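You operate a simulated robot arm through the tools that you are given. There is no shell and no other tool.

Carry out the task below with a simulated two-armed robot. There is one attempt and no reset: what you move stays moved.

Task
Open the drawer marked tools, take the small sanding block and put it in the top white table drawer, then shut the tools. Shut the green bench drawer. Take the black weight and put it on top of the blue block. Put the amber water glass in the basin. Take the carafe and leave it on top of the pink goblet. Open the door marked supplies, take the beads carton from the green cupboard middle shelf and put it on the white plate, then shut the supplies. Open the right sink drawer. Any order will do. Set down upright: small sanding block, black weight, amber water glass, carafe, beads carton.

Only the result counts: the job must be done as asked and must still hold three seconds after the hand-in. Knocking over, shifting, dropping, spilling or breaking anything else fails it.

Robot
Two 7-joint arms with fingered hands on one trunk, on a base that moves. Base frame: it is fixed to the floor where the robot stands at the start and does not move with it; the origin is under the middle of the robot, x ahead of it, y to its left, z up. Lengths are in mm, angles in rad, forces in N, time in s.
The left shoulder is at the start at [71, 173, 1088], the right one opposite. With the tool pointing down near the work surface each hand reaches from about 100 to 760 mm from the robot's upright axis, wherever it stands, measured 20 degrees to its own side. Places, roughly: amber water glass (8x7x10 cm) [-1900, -3400, 800]; basin [-2000, -4400, 600]; beads carton [-2250, -3000, 1000]; black weight (4x4x6 cm) [4800, -3200, 800]; blue block (7x8x4 cm) [2100, -2000, 800]; carafe (10x10x19 cm) [-2200, -3300, 900]; door marked supplies [-2100, -2900, 1400]; drawer marked tools [2300, -1300, 600]; green bench drawer [4000, 800, 600]; pink goblet (10x9x13 cm) [1400, -3200, 900]; right sink drawer [-2000, -3400, 600]; small sanding block (4x4x5 cm) [2500, -2000, 800]; top white table drawer inside [2300, -1400, 600]; white plate (21x19x3 cm) [-1900, -5000, 800]. Payload 3.5 kg a hand.
The tool frame of a hand sits at the grasp point between the pads (the TCP): z along the fingers, y along the line on which they close. The tips reach 25 mm beyond it. The gripper opens to 88 mm; its body begins 29 mm behind the TCP. The gripper is a hand of 3 fingers: y runs from the thumb to the fingers, the wrist lies at [-13, -97, -162] in the tool frame, and closing takes about 1.5 s.
Orientation is told as [roll, pitch, yaw] about the base's x, y, z axes, in that order, counted from this pose: with the fingers straight down and the wrist toward the robot, the tool's x, y and z point along [0, 1, 0], [1, 0, 0] and [0, 0, -1] of the base frame.

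Tools
- The arms move only by the tool apply_moves. It takes "left_rows", "right_rows" or both (then of equal length, played together; a hand with none holds still); each is one flat list of numbers, 7 for each row, row after row: the shift along the tool's x, y, z in units of 200 mm (1.0 is 200 mm), then the turn, a rotation vector about the tool's x, y, z in units of 180 degrees (1.0 is 180 degrees), then the gripper command, from -1 (shut) to 1 (fully open), values between in proportion. In form: [x, y, z, ax, ay, az, gripper, x, y, z, ax, ay, az, gripper, ...]. A call has 1 to 20 rows; each row is the pose to reach, as a shift and turn from the pose commanded when the call began, along the tool's axes at that moment. A call with a number of a shift or a turn outside -1 to 1 is refused whole. A row lasts 0.2 s, in which the tool goes at most 50 mm and 0.15 rad; a call with a longer step from one row to the next is refused whole, and so is a gripper value outside its range. Where a pose cannot be reached the arm comes as near as it can. A force on the tool above 40 N (or 10 N above the force at the start of the call, whichever is more), or a blocked arm, ends the call early, and 0.2 s more pass. The fingers move at their own pace (about 72 mm/s each) and stop on an object; they squeeze with about 26 N. The grip force told is the motor's: it shows also when the fingers shut on nothing. Time passes only in rows, and 0.2 s behind the last, so rows that repeat a pose let the fingers close. The reply holds the time, the measured pose of the TCP, the force on the tool along the base axes, the opening and the grip force, in the units named above and with some noise, with the torque about the TCP (base axes, N m) and any sound that the robot's microphone picked up.
- Cameras (640 x 400 px; columns grow to the right, rows downward): "scene" is now at [184.7, -8.3, 1309]; the picture's right is [-0.04, -1.00, 0.01], its down [-0.69, 0.02, -0.72] and it looks along [0.72, -0.04, -0.69] (base axes); focal length 256 px, centre (320, 200). "left" rides on the left gripper at [-58, -85, -99] in its tool frame; the picture's right is [-0.67, -0.35, 0.66], its down [0.69, -0.63, 0.37] and it looks along [0.29, 0.69, 0.66] (tool axes); focal length 261 px, centre (320, 200). "right" rides on the right gripper at [58, -85, -99] in its tool frame; the picture's right is [-0.67, 0.35, -0.66], its down [-0.69, -0.63, 0.37] and it looks along [-0.28, 0.69, 0.66] (tool axes); focal length 261 px, centre (320, 200). There is no depth. A picture from a camera that has moved, and an enlarged one, comes with that camera's place and axes in the base frame and with its lens. The place of the scene camera against the robot may be out by one fixed shift of up to 12 mm in any direction.
- get_image(camera): a new picture of that camera. It takes no simulated time.
- slide_trunk(by): moves the trunk up (or, below 0, down) by that many mm; the arms and the scene camera ride with it, the base frame stays. It gives what a move gives, with no picture.
- roll_base(legs): drives the robot by 1 to 6 legs, each [ahead, left, turn to the left] in mm, mm and rad, along the robot's own axes; the way and the turn of a leg run together, so that a leg with both is an arc; at most 1500 mm and 3.142 rad a leg. The arms and the cameras ride along, it lands a little off, and it stops where it bumps. It gives what a move gives.
- grasp_type(shape, hand): the hand has 3 fingers and takes this shape, open, in about a second: jaw (thumb against the fingers, like two jaws); tri (thumb and two fingers); tip (a fingertip pinch); poke (one finger out to press); point (the index stretched); flat (the hand flat); cup (the hand cupped); fist (a fist). The gripper value then closes the fingers along that shape, each until it touches; the sizes above hold for jaw. It gives what a move gives, with no picture.
- head_to(pan, tilt): turns the head with the scene camera to pan (to the left, within 1.501 rad either way) and tilt (down, from -0.506 to 1.204), counted from straight ahead of the robot (the tilt from the chest, where the trunk bows). It gives what a move gives.
- close_up(camera, box): a new picture of the part [left, top, right, bottom] of that camera's present view, enlarged. It takes no simulated time.
- finish_job(): hands the job in; it is judged then, once.

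Nothing tells you exact positions but the pictures and the camera data. Unless the task says otherwise, let go and move clear before handing in.

The tools are called after "Request:" by a JSON object that holds its "op" and its "data". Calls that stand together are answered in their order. apply_moves: Moves the arms, as the interface text tells. Its arguments: {"type":"object","properties":{"left_rows":{"type":"array","items":{"type":"number"}},"right_rows":{"type":"array","items":{"type":"number"}}},"required":[]} The other tools are called the same way: slide_trunk (by) moves the trunk up or down; grasp_type (shape, hand) gives the hand a shape; roll_base (legs) drives the base; head_to (pan, tilt) turns the head that bears the scene camera; get_image (camera) takes a picture; close_up (camera, box) takes an enlarged picture of a part of a camera's view; finish_job () hands the job in.

At the start:

```text
t: 0.0
left_tcp_pos: [529.3, 182.3, 835.5]
left_tcp_rot: [0.0, -0.001, 0.0]
left_contact_force: [-0.7, -0.9, 0.4]
left_moment: [0.02, -0.02, 0.02]
left_width: 87.6
left_gripper_force: 0.1
left_shape: jaw
right_tcp_pos: [511.9, -223.8, 891.7]
right_tcp_rot: [0.0, 0.001, 0.0]
right_contact_force: [0.2, 1.1, 0.2]
right_moment: [0.04, 0.03, -0.02]
right_width: 87.6
right_gripper_force: 0.1
right_shape: jaw
trunk travel left (down, up): [-175.0, 280.0]
robot x, y, heading: [2.8, -4.8, 0.003]
head pan, tilt (commanded): [-0.045, 0.56]
```

scene: 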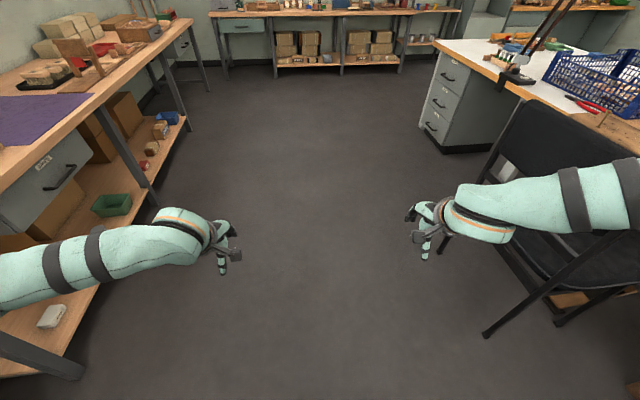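
right: 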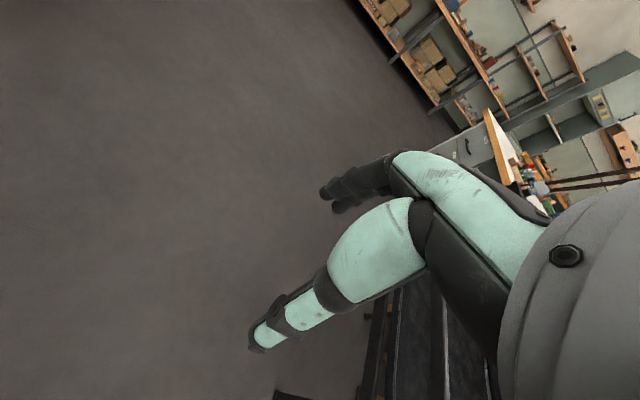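
left: 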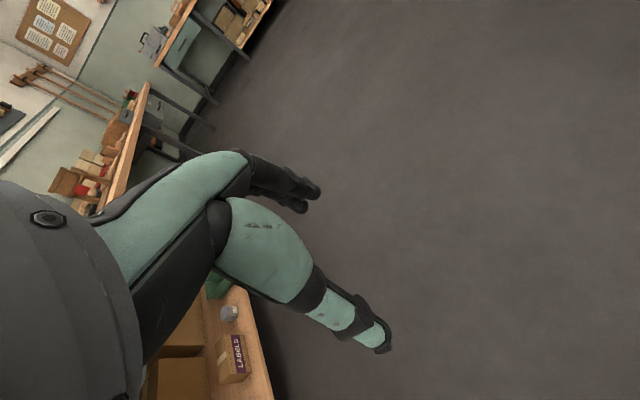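

I see a workshop with benches on the left, ahead and on the right. I'll look around with the head first to map things out.

Request:
{"op": "head_to", "data": {"pan": -0.6, "tilt": 0.25}}

Request:
{"op": "get_image", "data": {"camera": "scene"}}

```text
t: 1.0
left_tcp_pos: [529.4, 181.5, 835.0]
left_tcp_rot: [0.0, -0.001, -0.001]
left_contact_force: [0.5, 0.2, -0.9]
left_moment: [-0.03, 0.02, 0.02]
left_width: 87.5
left_gripper_force: 0.1
left_shape: jaw
right_tcp_pos: [511.6, -224.4, 892.1]
right_tcp_rot: [-0.001, 0.001, 0.0]
right_contact_force: [-0.5, -0.4, 0.1]
right_moment: [0.0, 0.0, -0.02]
right_width: 87.7
right_gripper_force: 0.0
right_shape: jaw
trunk travel left (down, up): [-175.0, 280.0]
robot x, y, heading: [-2.5, 0.2, -0.002]
head pan, tilt (commanded): [-0.6, 0.25]
```

```text
taken
camera scene: at [178.5, -56.9, 1339.4], right [-0.55, -0.83, 0.12], down [-0.4, 0.14, -0.91], along [0.73, -0.55, -0.41], focal length 256 px, centre (320, 200)
```

scene: 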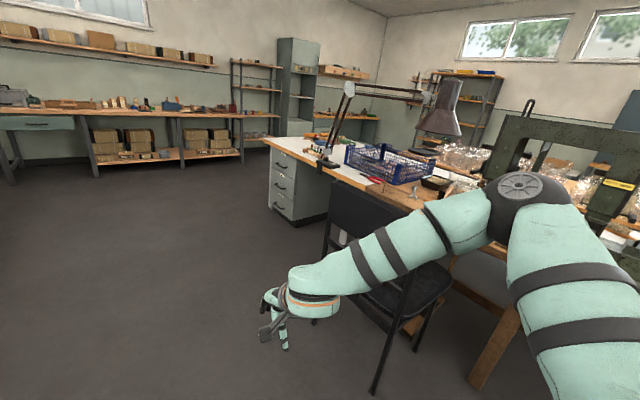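

A white table with a three-drawer unit is ahead-right; a bench runs along the far wall. I keep looking round.

Request:
{"op": "head_to", "data": {"pan": -1.4, "tilt": 0.2}}

Request:
{"op": "get_image", "data": {"camera": "scene"}}

Request:
{"op": "head_to", "data": {"pan": 0.0, "tilt": 0.1}}

Request:
{"op": "get_image", "data": {"camera": "scene"}}

Request:
{"op": "head_to", "data": {"pan": 1.0, "tilt": 0.2}}

Request:
{"op": "get_image", "data": {"camera": "scene"}}

```text
t: 2.1
left_tcp_pos: [529.7, 181.1, 834.6]
left_tcp_rot: [-0.002, 0.0, 0.001]
left_contact_force: [-0.2, -0.1, -0.7]
left_moment: [0.01, -0.01, -0.01]
left_width: 87.6
left_gripper_force: 0.0
left_shape: jaw
right_tcp_pos: [511.4, -224.9, 891.8]
right_tcp_rot: [-0.001, 0.0, 0.001]
right_contact_force: [1.0, -0.2, -0.9]
right_moment: [-0.01, 0.02, 0.01]
right_width: 87.7
right_gripper_force: 0.0
right_shape: jaw
trunk travel left (down, up): [-175.0, 280.0]
robot x, y, heading: [0.0, -1.3, -0.002]
head pan, tilt (commanded): [-1.4, 0.201]
```

```text
taken
camera scene: at [119.5, -96.0, 1356.5], right [-0.96, -0.17, 0.2], down [-0.23, 0.2, -0.95], along [0.12, -0.97, -0.23], focal length 256 px, centre (320, 200)
```

scene: 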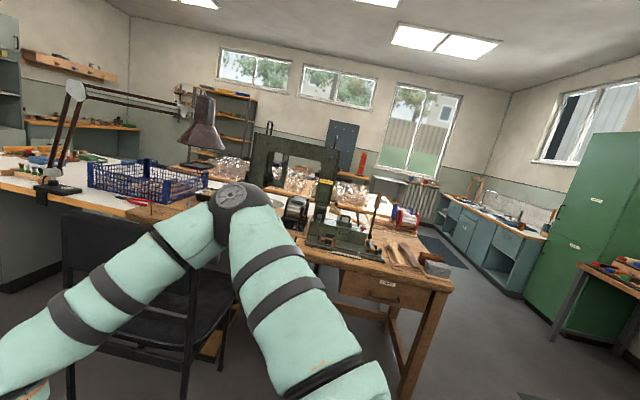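

```text
t: 3.6
left_tcp_pos: [530.6, 182.6, 833.7]
left_tcp_rot: [-0.003, 0.001, 0.0]
left_contact_force: [-0.6, 0.0, -0.3]
left_moment: [0.03, 0.02, -0.02]
left_width: 87.8
left_gripper_force: 0.1
left_shape: jaw
right_tcp_pos: [510.8, -226.1, 892.5]
right_tcp_rot: [0.001, -0.001, 0.0]
right_contact_force: [-0.7, 0.4, 0.0]
right_moment: [-0.01, 0.01, -0.01]
right_width: 87.7
right_gripper_force: 0.0
right_shape: jaw
trunk travel left (down, up): [-175.0, 280.0]
robot x, y, heading: [0.8, -4.3, -0.001]
head pan, tilt (commanded): [0.0, 0.099]
```

```text
taken
camera scene: at [195.9, -4.3, 1350.0], right [0.0, -1.0, 0.0], down [-0.3, 0.0, -0.95], along [0.95, 0.0, -0.3], focal length 256 px, centre (320, 200)
```

scene: 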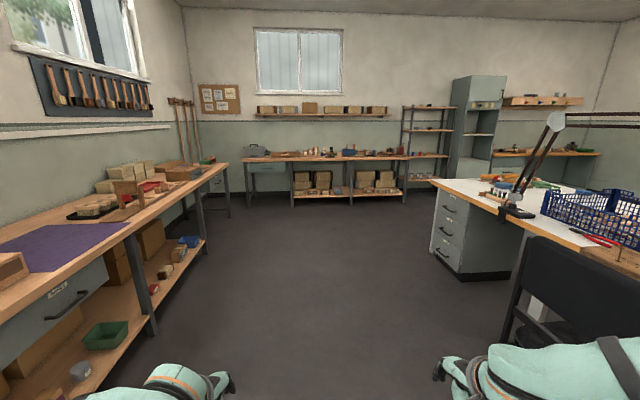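

```text
t: 4.9
left_tcp_pos: [529.6, 182.6, 834.8]
left_tcp_rot: [-0.001, 0.0, 0.0]
left_contact_force: [1.0, 0.1, 0.8]
left_moment: [0.0, 0.02, -0.02]
left_width: 87.7
left_gripper_force: 0.2
left_shape: jaw
right_tcp_pos: [510.7, -224.5, 891.2]
right_tcp_rot: [0.0, 0.0, -0.001]
right_contact_force: [-1.1, 0.0, -0.7]
right_moment: [-0.01, -0.03, 0.03]
right_width: 87.9
right_gripper_force: 0.1
right_shape: jaw
trunk travel left (down, up): [-175.0, 280.0]
robot x, y, heading: [-1.6, 1.0, -0.005]
head pan, tilt (commanded): [1.0, 0.201]
```

```text
taken
camera scene: at [153.3, 74.2, 1349.4], right [0.82, -0.54, -0.17], down [-0.31, -0.17, -0.94], along [0.48, 0.82, -0.3], focal length 256 px, centre (320, 200)
```

scene: 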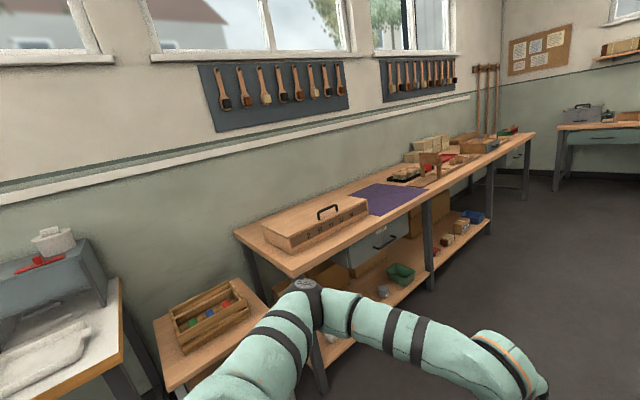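

Now a closer look at the far bench, the white table and the sink side.

Request:
{"op": "head_to", "data": {"pan": 0.0, "tilt": 0.1}}

Request:
{"op": "close_up", "data": {"camera": "scene", "box": [200, 100, 440, 250]}}

Request:
{"op": "close_up", "data": {"camera": "scene", "box": [400, 100, 640, 250]}}

Request:
{"op": "close_up", "data": {"camera": "scene", "box": [420, 160, 580, 260]}}

```text
t: 6.2
left_tcp_pos: [528.5, 181.2, 833.8]
left_tcp_rot: [-0.003, 0.0, 0.001]
left_contact_force: [0.2, 1.1, 0.5]
left_moment: [0.0, -0.01, 0.04]
left_width: 87.8
left_gripper_force: 0.0
left_shape: jaw
right_tcp_pos: [511.5, -225.1, 891.2]
right_tcp_rot: [0.001, -0.001, 0.0]
right_contact_force: [-0.1, 0.1, -0.1]
right_moment: [0.02, 0.01, -0.01]
right_width: 87.8
right_gripper_force: 0.0
right_shape: jaw
trunk travel left (down, up): [-175.0, 280.0]
robot x, y, heading: [-1.6, 0.9, 0.002]
head pan, tilt (commanded): [0.0, 0.099]
```

```text
2.67 times, centred on (320, 175) of scene
camera zoom: at [195.9, -4.1, 1350.0], right [0.0, -1.0, 0.0], down [-0.3, 0.0, -0.95], along [0.95, 0.0, -0.3], focal length 684 px, centre (320, 267)
```

zoom: 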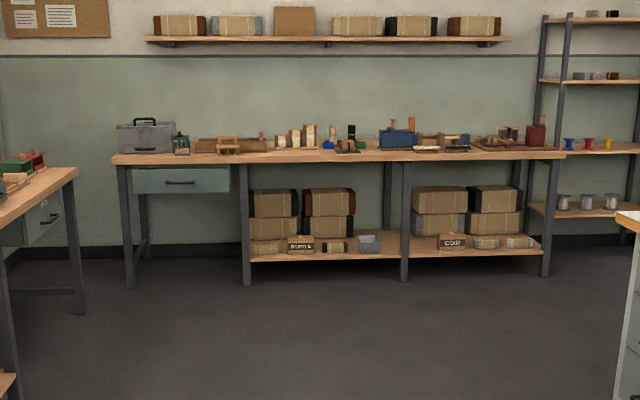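

```text
2.67 times, centred on (520, 175) of scene
camera zoom: at [195.9, -4.1, 1350.0], right [0.0, -1.0, 0.0], down [-0.3, 0.0, -0.95], along [0.95, 0.0, -0.3], focal length 684 px, centre (-213, 267)
```

zoom: 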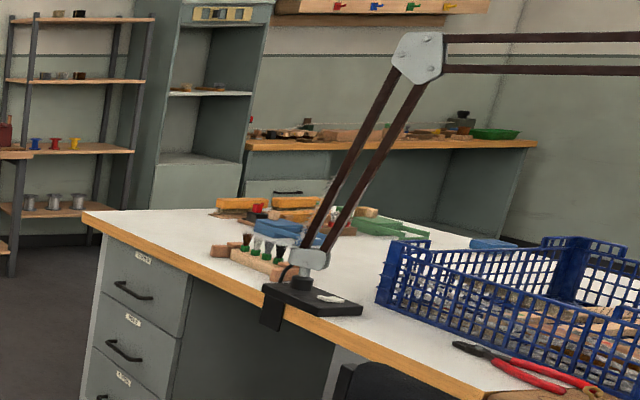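

```text
4.00 times, centred on (500, 210) of scene
camera zoom: at [195.9, -4.1, 1350.0], right [0.0, -1.0, 0.0], down [-0.3, 0.0, -0.95], along [0.95, 0.0, -0.3], focal length 1025 px, centre (-400, 160)
```

zoom: 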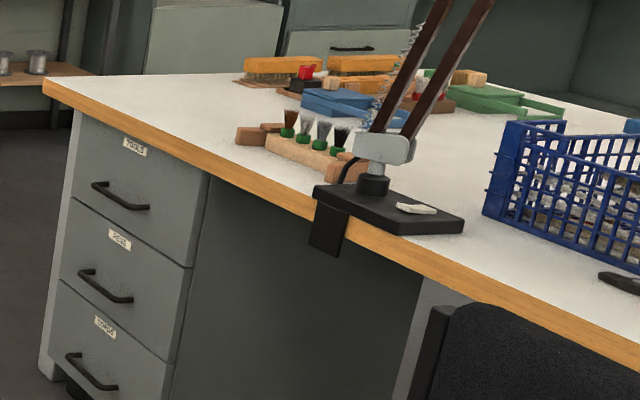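

The tools drawer unit faces roughly +y at about x=2300. I'll drive ahead over the clear floor and turn to face it.

Request:
{"op": "roll_base", "data": {"legs": [[1100, 0, 0], [1100, 0, 0]]}}

Request:
{"op": "get_image", "data": {"camera": "scene"}}

```text
t: 17.1
left_tcp_pos: [2732.8, 186.4, 832.9]
left_tcp_rot: [-0.002, 0.001, 0.005]
left_contact_force: [-0.6, -0.1, 1.1]
left_moment: [0.05, 0.04, 0.01]
left_width: 87.6
left_gripper_force: 0.1
left_shape: jaw
right_tcp_pos: [2715.3, -220.4, 892.5]
right_tcp_rot: [-0.001, 0.001, 0.004]
right_contact_force: [-0.3, 0.6, -0.4]
right_moment: [-0.03, 0.0, -0.04]
right_width: 87.8
right_gripper_force: 0.1
right_shape: jaw
trunk travel left (down, up): [-175.0, 280.0]
robot x, y, heading: [2204.5, 3.8, 0.005]
head pan, tilt (commanded): [0.0, 0.099]
```

```text
taken
camera scene: at [2399.6, -0.9, 1350.1], right [0.0, -1.0, 0.0], down [-0.3, 0.0, -0.95], along [0.95, 0.0, -0.3], focal length 256 px, centre (320, 200)
```

scene: 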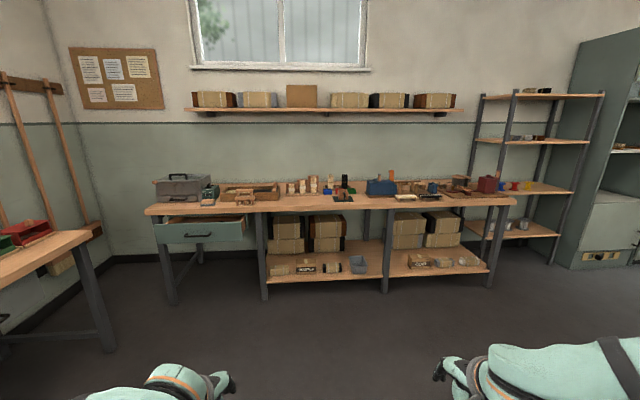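

The green bench drawer on the far wall is open and close by, so I'll deal with it first; zooming in.

Request:
{"op": "close_up", "data": {"camera": "scene", "box": [140, 160, 300, 260]}}

Request:
{"op": "head_to", "data": {"pan": -1.3, "tilt": 0.4}}

Request:
{"op": "get_image", "data": {"camera": "scene"}}

```text
4.00 times, centred on (220, 210) of scene
camera zoom: at [2399.6, -0.9, 1350.1], right [0.0, -1.0, 0.0], down [-0.3, 0.0, -0.95], along [0.95, 0.0, -0.3], focal length 1025 px, centre (720, 160)
```

zoom: 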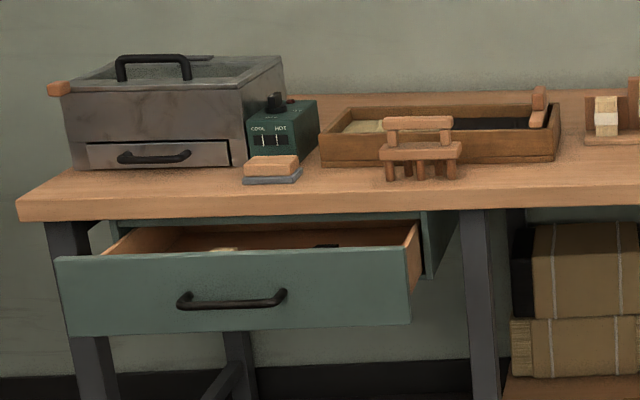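

```text
t: 18.5
left_tcp_pos: [2731.5, 186.6, 833.5]
left_tcp_rot: [-0.001, -0.001, 0.006]
left_contact_force: [0.2, 0.5, 0.2]
left_moment: [0.01, 0.0, -0.01]
left_width: 87.7
left_gripper_force: 0.0
left_shape: jaw
right_tcp_pos: [2716.8, -220.6, 892.1]
right_tcp_rot: [0.001, 0.0, 0.003]
right_contact_force: [-0.1, -1.0, 0.8]
right_moment: [-0.01, 0.03, 0.02]
right_width: 88.0
right_gripper_force: 0.0
right_shape: jaw
trunk travel left (down, up): [-175.0, 280.0]
robot x, y, heading: [2201.2, 4.0, 0.002]
head pan, tilt (commanded): [-1.3, 0.4]
```

```text
taken
camera scene: at [2328.4, -90.5, 1336.5], right [-0.94, -0.27, 0.2], down [-0.29, 0.37, -0.88], along [0.17, -0.89, -0.43], focal length 256 px, centre (320, 200)
```

scene: 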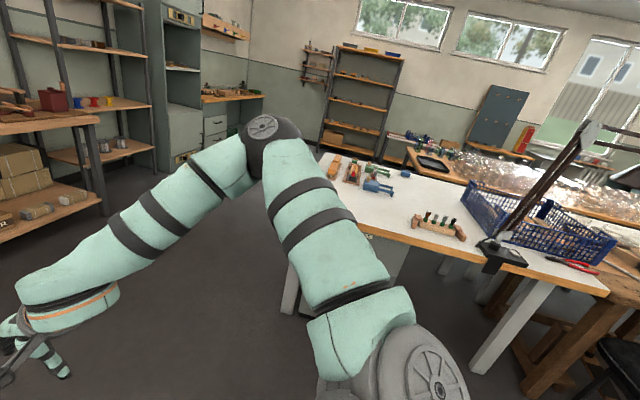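

The green drawer is open by roughly 130 mm, face near x≈3920, y≈800, z≈650. I'll drive nearer to it, so the left hand can push it shut.

Request:
{"op": "roll_base", "data": {"legs": [[1000, 560, 0]]}}

Request:
{"op": "head_to", "data": {"pan": 0.2, "tilt": 0.6}}

Request:
{"op": "get_image", "data": {"camera": "scene"}}

```text
t: 24.4
left_tcp_pos: [3731.4, 748.5, 834.7]
left_tcp_rot: [-0.003, 0.0, -0.001]
left_contact_force: [0.3, 0.3, -1.3]
left_moment: [0.02, 0.01, 0.01]
left_width: 87.4
left_gripper_force: 0.0
left_shape: jaw
right_tcp_pos: [3713.7, 340.6, 891.9]
right_tcp_rot: [0.001, 0.001, -0.001]
right_contact_force: [0.4, 0.3, -0.3]
right_moment: [0.01, 0.02, 0.02]
right_width: 87.8
right_gripper_force: 0.1
right_shape: jaw
trunk travel left (down, up): [-175.0, 280.0]
robot x, y, heading: [3202.4, 568.2, -0.006]
head pan, tilt (commanded): [-1.3, 0.4]
```

```text
t: 26.0
left_tcp_pos: [3731.7, 749.4, 834.3]
left_tcp_rot: [-0.003, 0.0, -0.001]
left_contact_force: [0.2, -0.5, 0.1]
left_moment: [0.02, 0.01, -0.04]
left_width: 87.7
left_gripper_force: 0.0
left_shape: jaw
right_tcp_pos: [3713.0, 341.1, 892.0]
right_tcp_rot: [-0.001, -0.001, -0.001]
right_contact_force: [-0.9, -0.4, 0.5]
right_moment: [0.01, 0.01, 0.0]
right_width: 87.6
right_gripper_force: 0.0
right_shape: jaw
trunk travel left (down, up): [-175.0, 280.0]
robot x, y, heading: [3207.3, 569.1, -0.0]
head pan, tilt (commanded): [0.201, 0.6]
```

```text
taken
camera scene: at [3383.4, 581.0, 1306.0], right [0.19, -0.98, -0.04], down [-0.71, -0.11, -0.69], along [0.68, 0.16, -0.72], focal length 256 px, centre (320, 200)
```

scene: 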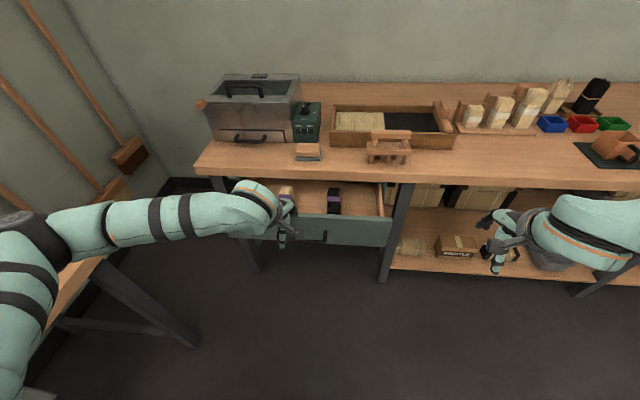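

The bench drawer face is at about x≈3850, y 485–1003, z 613–743, with the handle at z≈666. I'll lower the trunk, make the left hand a fist and turn it to point forward for pushing.

Request:
{"op": "slide_trunk", "data": {"by": -150}}

Request:
{"op": "grasp_type", "data": {"hand": "left", "shape": "fist"}}

Request:
{"op": "apply_moves", "data": {"left_rows": [0, 0, 0.01, -0.0455, 0, 0, -1, 0, 0, 0.02, -0.091, 0, 0, -1, 0, 0, 0.03, -0.1365, 0, 0, -1, 0, 0, 0.04, -0.182, 0, 0, -1, 0, 0, 0.05, -0.2275, 0, 0, -1, 0, 0, 0.06, -0.273, 0, 0, -1, 0, 0, 0.07, -0.3185, 0, 0, -1, 0, 0, 0.08, -0.364, 0, 0, -1, 0, 0, 0.09, -0.4095, 0, 0, -1, 0, 0, 0.09, -0.455, 0, 0, -1, 0, 0, 0.09, -0.5, 0, 0, -1, 0, 0, 0.09, -0.5, 0, 0, -1]}}

Request:
{"op": "get_image", "data": {"camera": "scene"}}

Request:
{"op": "get_image", "data": {"camera": "left"}}

```text
t: 27.7
left_tcp_pos: [3730.6, 747.7, 685.8]
left_tcp_rot: [-0.001, -0.002, -0.001]
left_contact_force: [-0.2, -0.2, -0.4]
left_moment: [-0.03, -0.02, -0.05]
left_width: 87.8
left_gripper_force: 0.0
left_shape: jaw
right_tcp_pos: [3712.5, 341.7, 742.0]
right_tcp_rot: [0.0, -0.002, -0.002]
right_contact_force: [-0.1, 0.1, 0.2]
right_moment: [-0.01, 0.03, 0.05]
right_width: 87.8
right_gripper_force: 0.0
right_shape: jaw
trunk travel left (down, up): [-25.0, 430.0]
robot x, y, heading: [3199.3, 568.3, -0.006]
head pan, tilt (commanded): [0.201, 0.6]
```

```text
t: 28.6
left_tcp_pos: [3730.7, 747.9, 685.2]
left_tcp_rot: [-0.003, 0.0, -0.001]
left_contact_force: [1.5, 0.5, 0.5]
left_moment: [-0.01, 0.0, 0.0]
left_width: 0.0
left_gripper_force: 0.1
left_shape: fist
right_tcp_pos: [3712.9, 342.1, 742.1]
right_tcp_rot: [-0.001, 0.001, -0.002]
right_contact_force: [0.1, 0.2, -0.1]
right_moment: [0.02, -0.03, -0.01]
right_width: 87.6
right_gripper_force: 0.1
right_shape: jaw
trunk travel left (down, up): [-25.0, 430.0]
robot x, y, heading: [3201.6, 571.8, -0.006]
head pan, tilt (commanded): [0.201, 0.6]
```

```text
t: 31.2
left_tcp_pos: [3731.7, 747.7, 665.3]
left_tcp_rot: [-2.662, -1.57, 2.66]
left_contact_force: [-0.3, 0.2, -0.6]
left_moment: [0.0, -0.01, 0.01]
left_width: 0.0
left_gripper_force: 0.1
left_shape: fist
right_tcp_pos: [3713.5, 342.4, 741.2]
right_tcp_rot: [0.0, 0.0, -0.003]
right_contact_force: [-0.1, 0.0, -0.2]
right_moment: [-0.01, -0.01, -0.02]
right_width: 87.7
right_gripper_force: 0.0
right_shape: jaw
trunk travel left (down, up): [-25.0, 430.0]
robot x, y, heading: [3203.3, 567.0, -0.005]
head pan, tilt (commanded): [0.201, 0.6]
```

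```text
taken
camera scene: at [3510.6, 580.7, 1078.4], right [0.17, -0.98, -0.09], down [-0.87, -0.11, -0.48], along [0.46, 0.16, -0.88], focal length 256 px, centre (320, 200)
```

scene: 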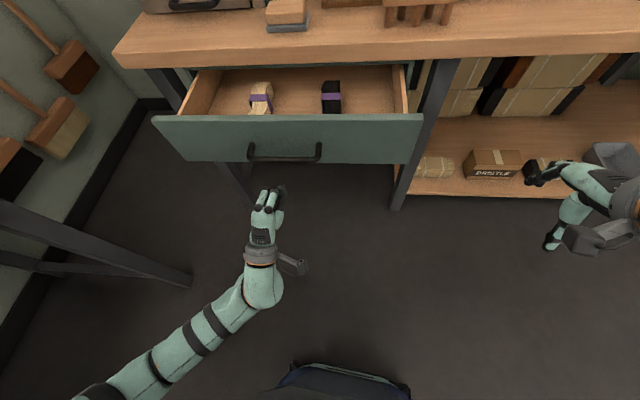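

```text
taken
camera left: at [3632.9, 689.7, 580.6], right [0.65, -0.67, -0.35], down [0.37, 0.68, -0.63], along [0.66, 0.28, 0.7], focal length 261 px, centre (320, 200)
```

left: 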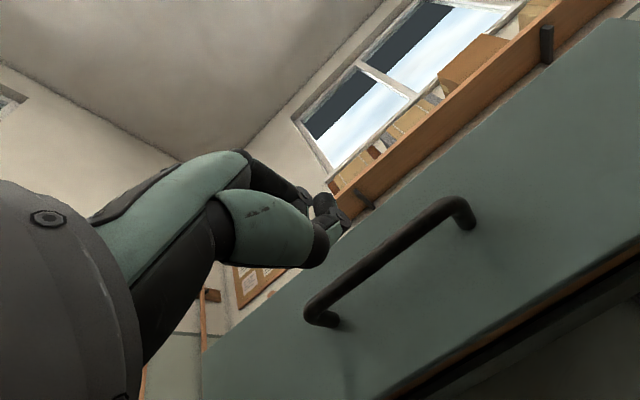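

The fist is aligned with the handle centre, about 85 mm before it. I push straight ahead now, until the force stops it.

Request:
{"op": "apply_moves", "data": {"left_rows": [0, 0, 0.1, 0, 0, 0, -1, 0, 0, 0.2, 0, 0, 0, -1, 0, 0, 0.3, 0, 0, 0, -1, 0, 0, 0.37, 0, 0, 0, -1, 0, 0, 0.44, 0, 0, 0, -1, 0, 0, 0.51, 0, 0, 0, -1, 0, 0, 0.58, 0, 0, 0, -1, 0, 0, 0.65, 0, 0, 0, -1, 0, 0, 0.72, 0, 0, 0, -1, 0, 0, 0.79, 0, 0, 0, -1]}}

Request:
{"op": "get_image", "data": {"camera": "scene"}}

Request:
{"op": "get_image", "data": {"camera": "left"}}

```text
t: 33.4
left_tcp_pos: [3891.3, 748.9, 665.4]
left_tcp_rot: [-1.094, -1.569, 1.091]
left_contact_force: [-0.3, 0.1, 1.2]
left_moment: [-0.02, -0.01, -0.03]
left_width: 0.0
left_gripper_force: 0.1
left_shape: fist
right_tcp_pos: [3714.0, 341.2, 741.9]
right_tcp_rot: [-0.001, -0.001, -0.003]
right_contact_force: [-0.1, 1.0, 0.2]
right_moment: [0.02, 0.01, -0.03]
right_width: 87.6
right_gripper_force: 0.1
right_shape: jaw
trunk travel left (down, up): [-25.0, 430.0]
robot x, y, heading: [3202.4, 570.3, -0.004]
head pan, tilt (commanded): [0.201, 0.6]
```

```text
taken
camera scene: at [3510.9, 580.6, 1078.3], right [0.17, -0.98, -0.09], down [-0.87, -0.11, -0.47], along [0.46, 0.16, -0.88], focal length 256 px, centre (320, 200)
```

scene: 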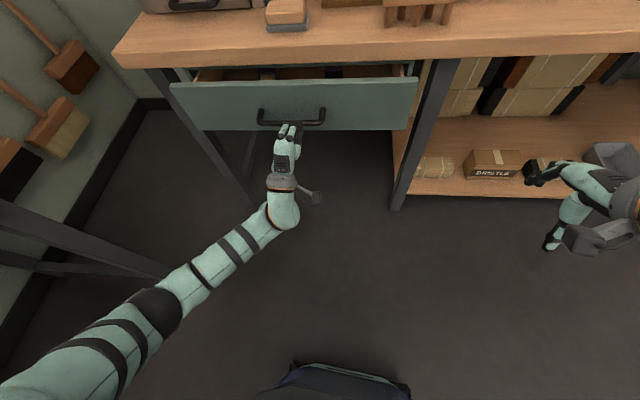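

```text
taken
camera left: at [3790.9, 690.0, 580.7], right [0.65, -0.67, -0.35], down [0.37, 0.68, -0.63], along [0.66, 0.28, 0.69], focal length 261 px, centre (320, 200)
```

left: 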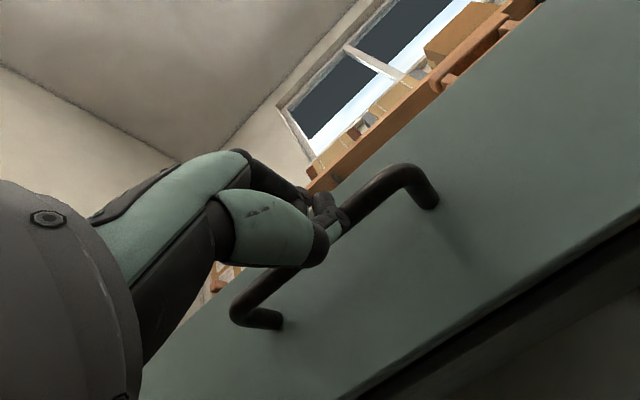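

The drawer slides in easily. I keep pushing until it stops.

Request:
{"op": "apply_moves", "data": {"left_rows": [0, 0, 0.07, 0, 0, 0, -1, 0, 0, 0.14, 0, 0, 0, -1, 0, 0, 0.21, 0, 0, 0, -1, 0, 0, 0.28, 0, 0, 0, -1, 0, 0, 0.35, 0, 0, 0, -1, 0, 0, 0.42, 0, 0, 0, -1, 0, 0, 0.49, 0, 0, 0, -1, 0, 0, 0.55, 0, 0, 0, -1]}}

Request:
{"op": "get_image", "data": {"camera": "scene"}}

Request:
{"op": "get_image", "data": {"camera": "left"}}

```text
t: 34.7
left_tcp_pos: [3956.7, 748.0, 661.7]
left_tcp_rot: [0.691, -1.565, -0.693]
left_contact_force: [-24.5, 0.5, -3.1]
left_moment: [0.05, -0.21, -0.39]
left_width: 80.6
left_gripper_force: 0.0
left_shape: fist
right_tcp_pos: [3711.0, 342.2, 743.1]
right_tcp_rot: [0.0, -0.002, -0.001]
right_contact_force: [0.1, -0.2, 0.8]
right_moment: [0.0, -0.01, 0.02]
right_width: 87.7
right_gripper_force: 0.1
right_shape: jaw
trunk travel left (down, up): [-25.0, 430.0]
robot x, y, heading: [3201.5, 570.9, -0.001]
head pan, tilt (commanded): [0.201, 0.6]
stopped in row 6 (left hand): the force on the tool passed its limit at 55 N (the readings are from after the stop); the commanded pose is now the measured one
```

```text
taken
camera scene: at [3507.6, 581.2, 1079.1], right [0.18, -0.98, -0.09], down [-0.87, -0.11, -0.48], along [0.46, 0.16, -0.87], focal length 256 px, centre (320, 200)
```

scene: 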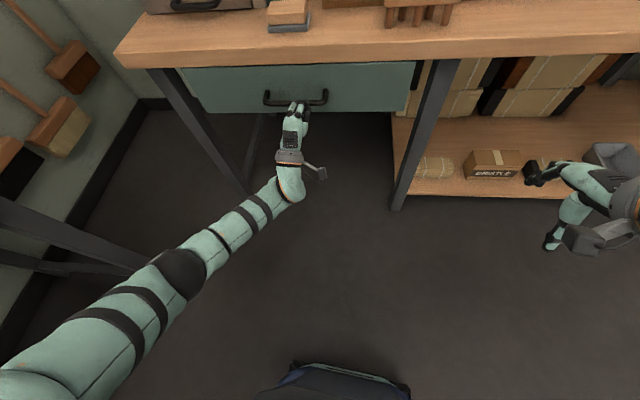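

```text
taken
camera left: at [3857.5, 690.6, 577.5], right [0.65, -0.67, -0.35], down [0.37, 0.69, -0.63], along [0.66, 0.28, 0.69], focal length 261 px, centre (320, 200)
```

left: 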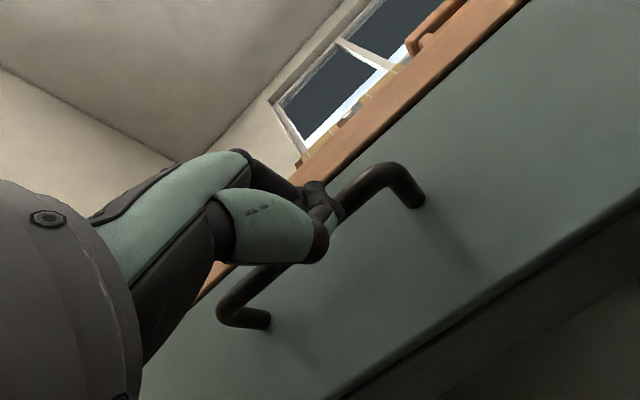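

The drawer has hit its stop. I back off and check that it is fully shut.

Request:
{"op": "apply_moves", "data": {"left_rows": [0, 0, -0.1, 0, 0, 0, -1, 0, 0, -0.25, 0, 0, 0, -1, 0, 0, -0.45, 0, 0, 0, -1, 0, 0, -0.65, 0, 0, 0, -1, 0, 0, -0.85, 0, 0, 0, -1, 0, 0, -1.0, 0, 0, 0, -1]}}

Request:
{"op": "get_image", "data": {"camera": "scene"}}

Request:
{"op": "get_image", "data": {"camera": "left"}}

```text
t: 36.1
left_tcp_pos: [3760.4, 748.0, 664.1]
left_tcp_rot: [0.45, -1.566, -0.451]
left_contact_force: [-0.5, 1.0, 0.6]
left_moment: [-0.04, 0.02, -0.01]
left_width: 0.1
left_gripper_force: 0.0
left_shape: fist
right_tcp_pos: [3713.4, 342.3, 742.1]
right_tcp_rot: [0.0, 0.0, -0.001]
right_contact_force: [-0.5, -0.5, -0.1]
right_moment: [0.02, 0.04, 0.02]
right_width: 87.8
right_gripper_force: 0.0
right_shape: jaw
trunk travel left (down, up): [-25.0, 430.0]
robot x, y, heading: [3203.5, 566.6, -0.003]
head pan, tilt (commanded): [0.201, 0.6]
```

```text
taken
camera scene: at [3510.2, 580.9, 1078.5], right [0.17, -0.98, -0.09], down [-0.87, -0.11, -0.48], along [0.46, 0.16, -0.88], focal length 256 px, centre (320, 200)
```

scene: 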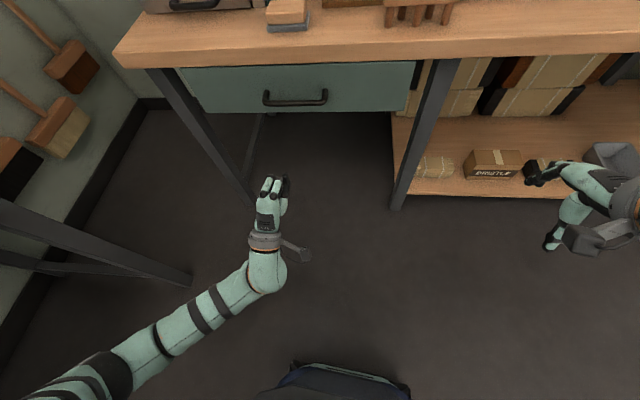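

```text
taken
camera left: at [3659.9, 689.8, 578.7], right [0.65, -0.67, -0.35], down [0.36, 0.69, -0.63], along [0.66, 0.28, 0.69], focal length 261 px, centre (320, 200)
```

left: 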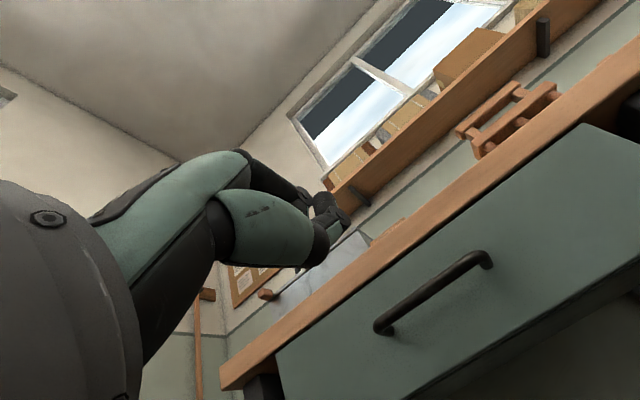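

The green drawer is shut. I bring the left hand back to pointing down, raise the trunk again and drive toward the white table.

Request:
{"op": "apply_moves", "data": {"left_rows": [0, 0, -0.1, 0.0455, 0, 0, -1, 0, 0, -0.2, 0.091, 0, 0, -1, 0, 0, -0.3, 0.1365, 0, 0, -1, 0, 0, -0.35, 0.182, 0, 0, -1, 0, 0, -0.4, 0.2275, 0, 0, -1, 0, 0, -0.4, 0.273, 0, 0, -1, 0, 0, -0.4, 0.3185, 0, 0, -1, 0, 0, -0.4, 0.364, 0, 0, -1, 0, 0, -0.4, 0.4095, 0, 0, -1, 0, 0, -0.4, 0.455, 0, 0, -1, 0, 0, -0.4, 0.5, 0, 0, -1]}}

Request:
{"op": "slide_trunk", "data": {"by": 150}}

Request:
{"op": "grasp_type", "data": {"hand": "left", "shape": "jaw"}}

Request:
{"op": "roll_base", "data": {"legs": [[-500, -500, 0], [0, 0, -1.0]]}}

Request:
{"op": "head_to", "data": {"pan": 0.0, "tilt": 0.25}}

Request:
{"op": "get_image", "data": {"camera": "scene"}}

```text
t: 37.8
left_tcp_pos: [3684.4, 785.2, 637.3]
left_tcp_rot: [0.332, -0.462, -0.266]
left_contact_force: [0.1, 0.4, 0.3]
left_moment: [0.01, 0.02, 0.0]
left_width: 0.1
left_gripper_force: 0.1
left_shape: fist
left hand out of reach, approached as far as the arm can: row 6, 7, 8
right_tcp_pos: [3712.4, 343.4, 741.1]
right_tcp_rot: [0.001, 0.002, -0.002]
right_contact_force: [0.5, 0.8, -0.9]
right_moment: [0.01, -0.05, -0.01]
right_width: 87.5
right_gripper_force: 0.1
right_shape: jaw
trunk travel left (down, up): [-25.0, 430.0]
robot x, y, heading: [3206.7, 569.3, -0.001]
head pan, tilt (commanded): [0.201, 0.6]
stopped in row 8 (left hand): the arm was blocked; the commanded pose is now the measured one
```

```text
t: 39.6
left_tcp_pos: [3684.3, 784.6, 787.3]
left_tcp_rot: [0.333, -0.463, -0.265]
left_contact_force: [0.4, 0.4, 0.0]
left_moment: [0.01, 0.05, 0.04]
left_width: 0.0
left_gripper_force: 0.0
left_shape: fist
right_tcp_pos: [3714.0, 343.4, 891.5]
right_tcp_rot: [0.001, 0.001, -0.001]
right_contact_force: [0.0, -0.4, -0.1]
right_moment: [-0.01, -0.01, 0.01]
right_width: 87.8
right_gripper_force: 0.0
right_shape: jaw
trunk travel left (down, up): [-175.0, 280.0]
robot x, y, heading: [3201.1, 565.9, -0.004]
head pan, tilt (commanded): [0.201, 0.6]
```

```text
t: 40.5
left_tcp_pos: [3683.7, 785.2, 787.2]
left_tcp_rot: [0.332, -0.463, -0.265]
left_contact_force: [0.3, 0.0, -0.3]
left_moment: [-0.02, 0.01, 0.05]
left_width: 87.8
left_gripper_force: 0.1
left_shape: jaw
right_tcp_pos: [3712.4, 342.8, 891.4]
right_tcp_rot: [0.0, -0.001, -0.001]
right_contact_force: [-0.7, 0.9, -0.2]
right_moment: [-0.02, 0.01, -0.01]
right_width: 87.7
right_gripper_force: 0.0
right_shape: jaw
trunk travel left (down, up): [-175.0, 280.0]
robot x, y, heading: [3204.7, 569.8, -0.001]
head pan, tilt (commanded): [0.201, 0.6]
```

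```text
t: 46.9
left_tcp_pos: [3146.1, -217.8, 786.4]
left_tcp_rot: [0.333, -0.461, -1.26]
left_contact_force: [0.6, 0.0, 0.0]
left_moment: [-0.01, 0.0, 0.03]
left_width: 87.6
left_gripper_force: 0.1
left_shape: jaw
right_tcp_pos: [2793.6, -484.1, 892.3]
right_tcp_rot: [0.002, -0.001, -0.999]
right_contact_force: [-0.7, -0.2, -0.3]
right_moment: [-0.01, -0.01, 0.01]
right_width: 87.8
right_gripper_force: 0.0
right_shape: jaw
trunk travel left (down, up): [-175.0, 280.0]
robot x, y, heading: [2702.1, 65.9, -1.0]
head pan, tilt (commanded): [0.201, 0.6]
```

```text
t: 47.7
left_tcp_pos: [3148.5, -217.9, 787.1]
left_tcp_rot: [0.333, -0.461, -1.26]
left_contact_force: [0.4, 0.0, 0.8]
left_moment: [0.0, 0.01, -0.04]
left_width: 87.8
left_gripper_force: 0.1
left_shape: jaw
right_tcp_pos: [2792.9, -483.5, 891.5]
right_tcp_rot: [-0.001, 0.001, -0.998]
right_contact_force: [0.0, -0.2, 0.0]
right_moment: [0.01, 0.0, 0.01]
right_width: 87.6
right_gripper_force: 0.0
right_shape: jaw
trunk travel left (down, up): [-175.0, 280.0]
robot x, y, heading: [2699.5, 67.6, -0.991]
head pan, tilt (commanded): [0.0, 0.25]
```

```text
taken
camera scene: at [2807.5, -101.4, 1336.1], right [-0.84, -0.54, 0.0], down [-0.24, 0.37, -0.9], along [0.49, -0.75, -0.44], focal length 256 px, centre (320, 200)
```

scene: 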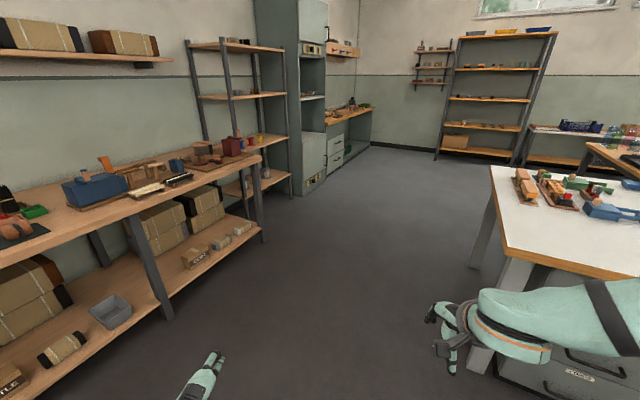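

I can see the far corner with shelves, and the white table on the right. The left arm ended in a skewed pose, so I first return it to its normal pose.

Request:
{"op": "apply_moves", "data": {"left_rows": [-0.0143, 0.0583, -0.0215, 0.0263, -0.014, -0.0096, 1, -0.0286, 0.1166, -0.043, 0.0527, -0.028, -0.0192, 1, -0.0428, 0.175, -0.0645, 0.079, -0.042, -0.0289, 1, -0.0571, 0.2333, -0.086, 0.1053, -0.056, -0.0385, 1, -0.0714, 0.2917, -0.1075, 0.1317, -0.07, -0.048, 1, -0.0856, 0.35, -0.129, 0.158, -0.0841, -0.0577, 1, -0.0856, 0.35, -0.129, 0.158, -0.0841, -0.0577, 1]}}

```text
t: 49.5
left_tcp_pos: [3190.4, -254.8, 841.8]
left_tcp_rot: [0.118, -0.029, -0.94]
left_contact_force: [0.3, 0.5, 0.2]
left_moment: [0.02, -0.02, 0.0]
left_width: 88.0
left_gripper_force: 0.1
left_shape: jaw
right_tcp_pos: [2792.3, -484.0, 891.4]
right_tcp_rot: [0.0, 0.0, -0.997]
right_contact_force: [-0.1, -0.6, -0.7]
right_moment: [0.01, -0.02, 0.0]
right_width: 88.0
right_gripper_force: 0.1
right_shape: jaw
trunk travel left (down, up): [-175.0, 280.0]
robot x, y, heading: [2704.7, 67.3, -0.995]
head pan, tilt (commanded): [0.0, 0.25]
stopped in row 7 (left hand): the arm was blocked; the commanded pose is now the measured one
```

The left arm is nearly back but was blocked a bit short. I look at it to see why.

Request:
{"op": "head_to", "data": {"pan": 0.7, "tilt": 0.7}}

Request:
{"op": "get_image", "data": {"camera": "scene"}}

```text
t: 50.6
left_tcp_pos: [3190.0, -254.1, 842.3]
left_tcp_rot: [0.115, -0.029, -0.941]
left_contact_force: [0.0, -0.7, -0.3]
left_moment: [-0.01, -0.01, 0.01]
left_width: 88.0
left_gripper_force: 0.1
left_shape: jaw
right_tcp_pos: [2792.1, -483.1, 891.4]
right_tcp_rot: [0.001, 0.0, -0.998]
right_contact_force: [-0.6, 0.3, 0.6]
right_moment: [0.07, 0.01, 0.0]
right_width: 87.6
right_gripper_force: 0.0
right_shape: jaw
trunk travel left (down, up): [-175.0, 280.0]
robot x, y, heading: [2706.3, 69.8, -0.994]
head pan, tilt (commanded): [0.7, 0.7]
```

```text
taken
camera scene: at [2833.7, -41.5, 1302.0], right [-0.3, -0.94, -0.13], down [-0.7, 0.31, -0.65], along [0.65, -0.1, -0.75], focal length 256 px, centre (320, 200)
```

scene: 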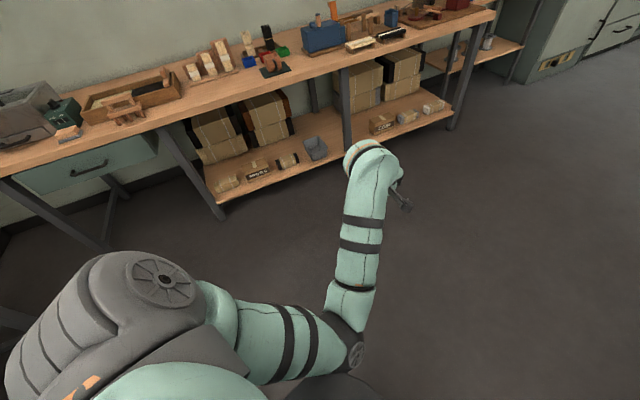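

The arm is fine. Now I drive in front of the white table's drawer unit and face it.

Request:
{"op": "roll_base", "data": {"legs": [[46, -513, 0], [0, 0, -0.45]]}}

Request:
{"op": "head_to", "data": {"pan": 0.0, "tilt": 0.6}}

Request:
{"op": "get_image", "data": {"camera": "scene"}}

Request:
{"op": "head_to", "data": {"pan": 0.0, "tilt": 0.2}}

Request:
{"op": "get_image", "data": {"camera": "scene"}}

```text
t: 54.9
left_tcp_pos: [2589.9, -753.1, 842.6]
left_tcp_rot: [0.115, -0.029, -1.402]
left_contact_force: [-1.1, 1.4, 1.5]
left_moment: [0.01, -0.01, 0.01]
left_width: 87.7
left_gripper_force: 0.1
left_shape: jaw
right_tcp_pos: [2131.4, -783.0, 892.7]
right_tcp_rot: [0.001, 0.0, -1.454]
right_contact_force: [1.0, 0.0, 0.6]
right_moment: [-0.04, -0.02, -0.02]
right_width: 87.4
right_gripper_force: 0.1
right_shape: jaw
trunk travel left (down, up): [-175.0, 280.0]
robot x, y, heading: [2294.3, -250.6, -1.451]
head pan, tilt (commanded): [0.7, 0.7]
```

```text
t: 56.0
left_tcp_pos: [2590.8, -754.6, 842.1]
left_tcp_rot: [0.119, -0.028, -1.4]
left_contact_force: [-1.2, -0.3, 0.4]
left_moment: [-0.02, 0.01, 0.0]
left_width: 87.6
left_gripper_force: 0.0
left_shape: jaw
right_tcp_pos: [2132.3, -784.4, 892.1]
right_tcp_rot: [0.0, 0.0, -1.454]
right_contact_force: [-1.0, 0.3, 0.3]
right_moment: [0.0, 0.02, -0.01]
right_width: 87.6
right_gripper_force: 0.1
right_shape: jaw
trunk travel left (down, up): [-175.0, 280.0]
robot x, y, heading: [2296.4, -247.3, -1.451]
head pan, tilt (commanded): [0.0, 0.6]
```

```text
taken
camera scene: at [2315.3, -437.6, 1305.6], right [-0.99, -0.12, 0.0], down [-0.08, 0.72, -0.69], along [0.08, -0.69, -0.72], focal length 256 px, centre (320, 200)
```

scene: 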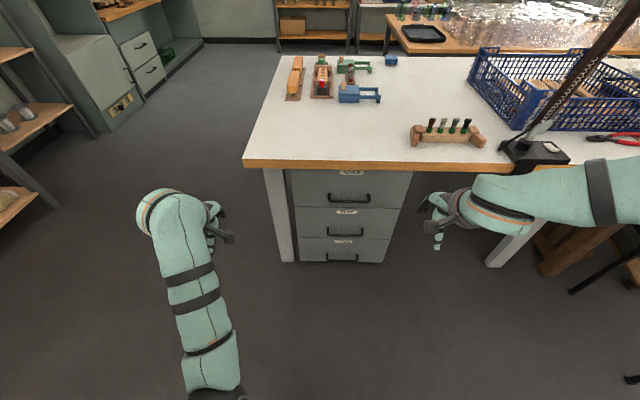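

```text
t: 56.8
left_tcp_pos: [2590.9, -752.6, 839.8]
left_tcp_rot: [0.118, -0.028, -1.398]
left_contact_force: [-0.2, 0.2, -0.2]
left_moment: [0.0, -0.01, 0.04]
left_width: 87.7
left_gripper_force: 0.2
left_shape: jaw
right_tcp_pos: [2132.4, -784.0, 892.2]
right_tcp_rot: [0.002, -0.002, -1.454]
right_contact_force: [-0.3, 0.1, -0.5]
right_moment: [0.0, 0.06, -0.01]
right_width: 87.5
right_gripper_force: 0.2
right_shape: jaw
trunk travel left (down, up): [-175.0, 280.0]
robot x, y, heading: [2295.0, -254.3, -1.45]
head pan, tilt (commanded): [0.0, 0.201]
```

```text
taken
camera scene: at [2316.6, -449.8, 1340.6], right [-0.99, -0.12, 0.0], down [-0.05, 0.39, -0.92], along [0.11, -0.91, -0.4], focal length 256 px, centre (320, 200)
```

scene: 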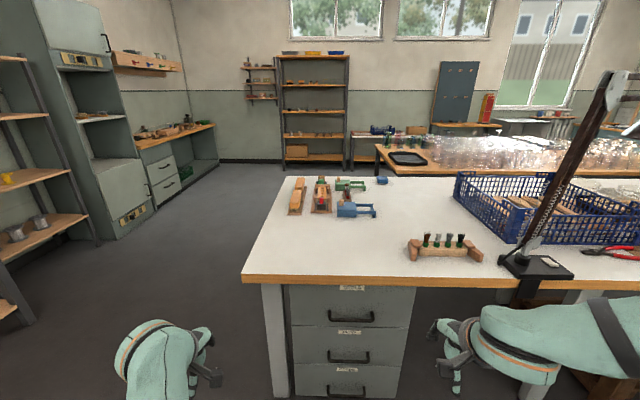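

The drawer unit is straight in front. I zoom in on the labels and on the items on the white table.

Request:
{"op": "close_up", "data": {"camera": "scene", "box": [270, 270, 430, 400]}}

Request:
{"op": "close_up", "data": {"camera": "scene", "box": [260, 160, 420, 260]}}

Request:
{"op": "close_up", "data": {"camera": "scene", "box": [360, 100, 520, 200]}}

Request:
{"op": "close_up", "data": {"camera": "scene", "box": [80, 60, 240, 200]}}

```text
3.08 times, centred on (350, 335) of scene
camera zoom: at [2316.6, -449.8, 1340.6], right [-0.99, -0.12, 0.0], down [-0.05, 0.39, -0.92], along [0.11, -0.91, -0.4], focal length 789 px, centre (228, -215)
```

zoom: 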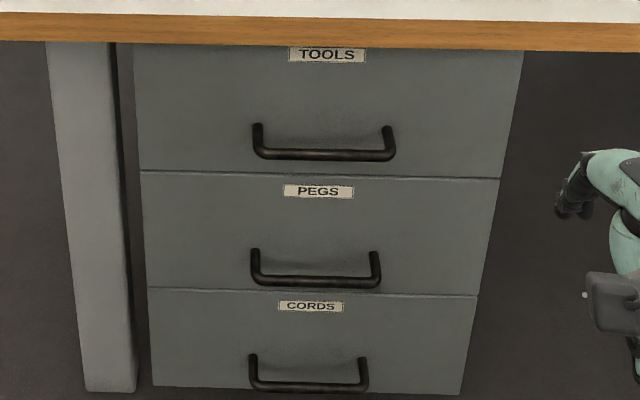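

```text
4.00 times, centred on (340, 210) of scene
camera zoom: at [2316.6, -449.8, 1340.6], right [-0.99, -0.12, 0.0], down [-0.05, 0.39, -0.92], along [0.11, -0.91, -0.4], focal length 1025 px, centre (240, 160)
```

zoom: 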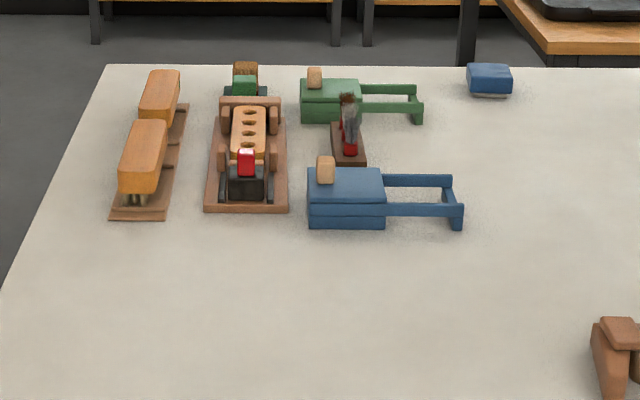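

```text
4.00 times, centred on (440, 150) of scene
camera zoom: at [2316.6, -449.8, 1340.6], right [-0.99, -0.12, 0.0], down [-0.05, 0.39, -0.92], along [0.11, -0.91, -0.4], focal length 1025 px, centre (-160, 400)
```

zoom: 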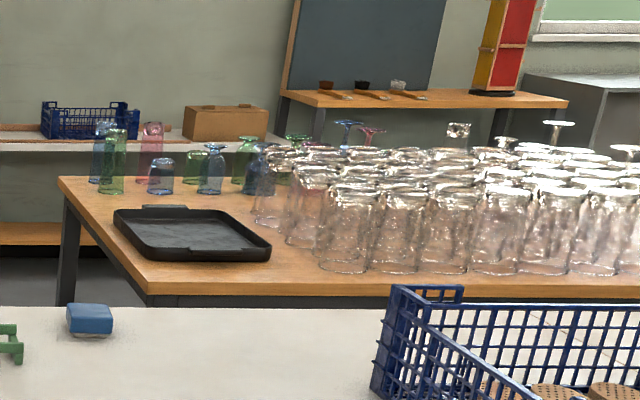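

```text
2.86 times, centred on (160, 130) of scene
camera zoom: at [2316.6, -449.8, 1340.6], right [-0.99, -0.12, 0.0], down [-0.05, 0.39, -0.92], along [0.11, -0.91, -0.4], focal length 732 px, centre (777, 400)
```

zoom: 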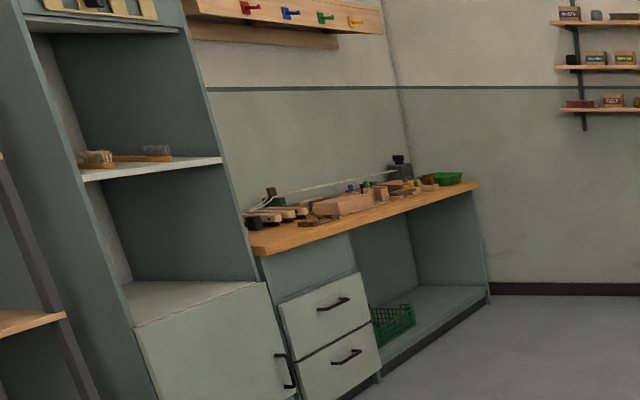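

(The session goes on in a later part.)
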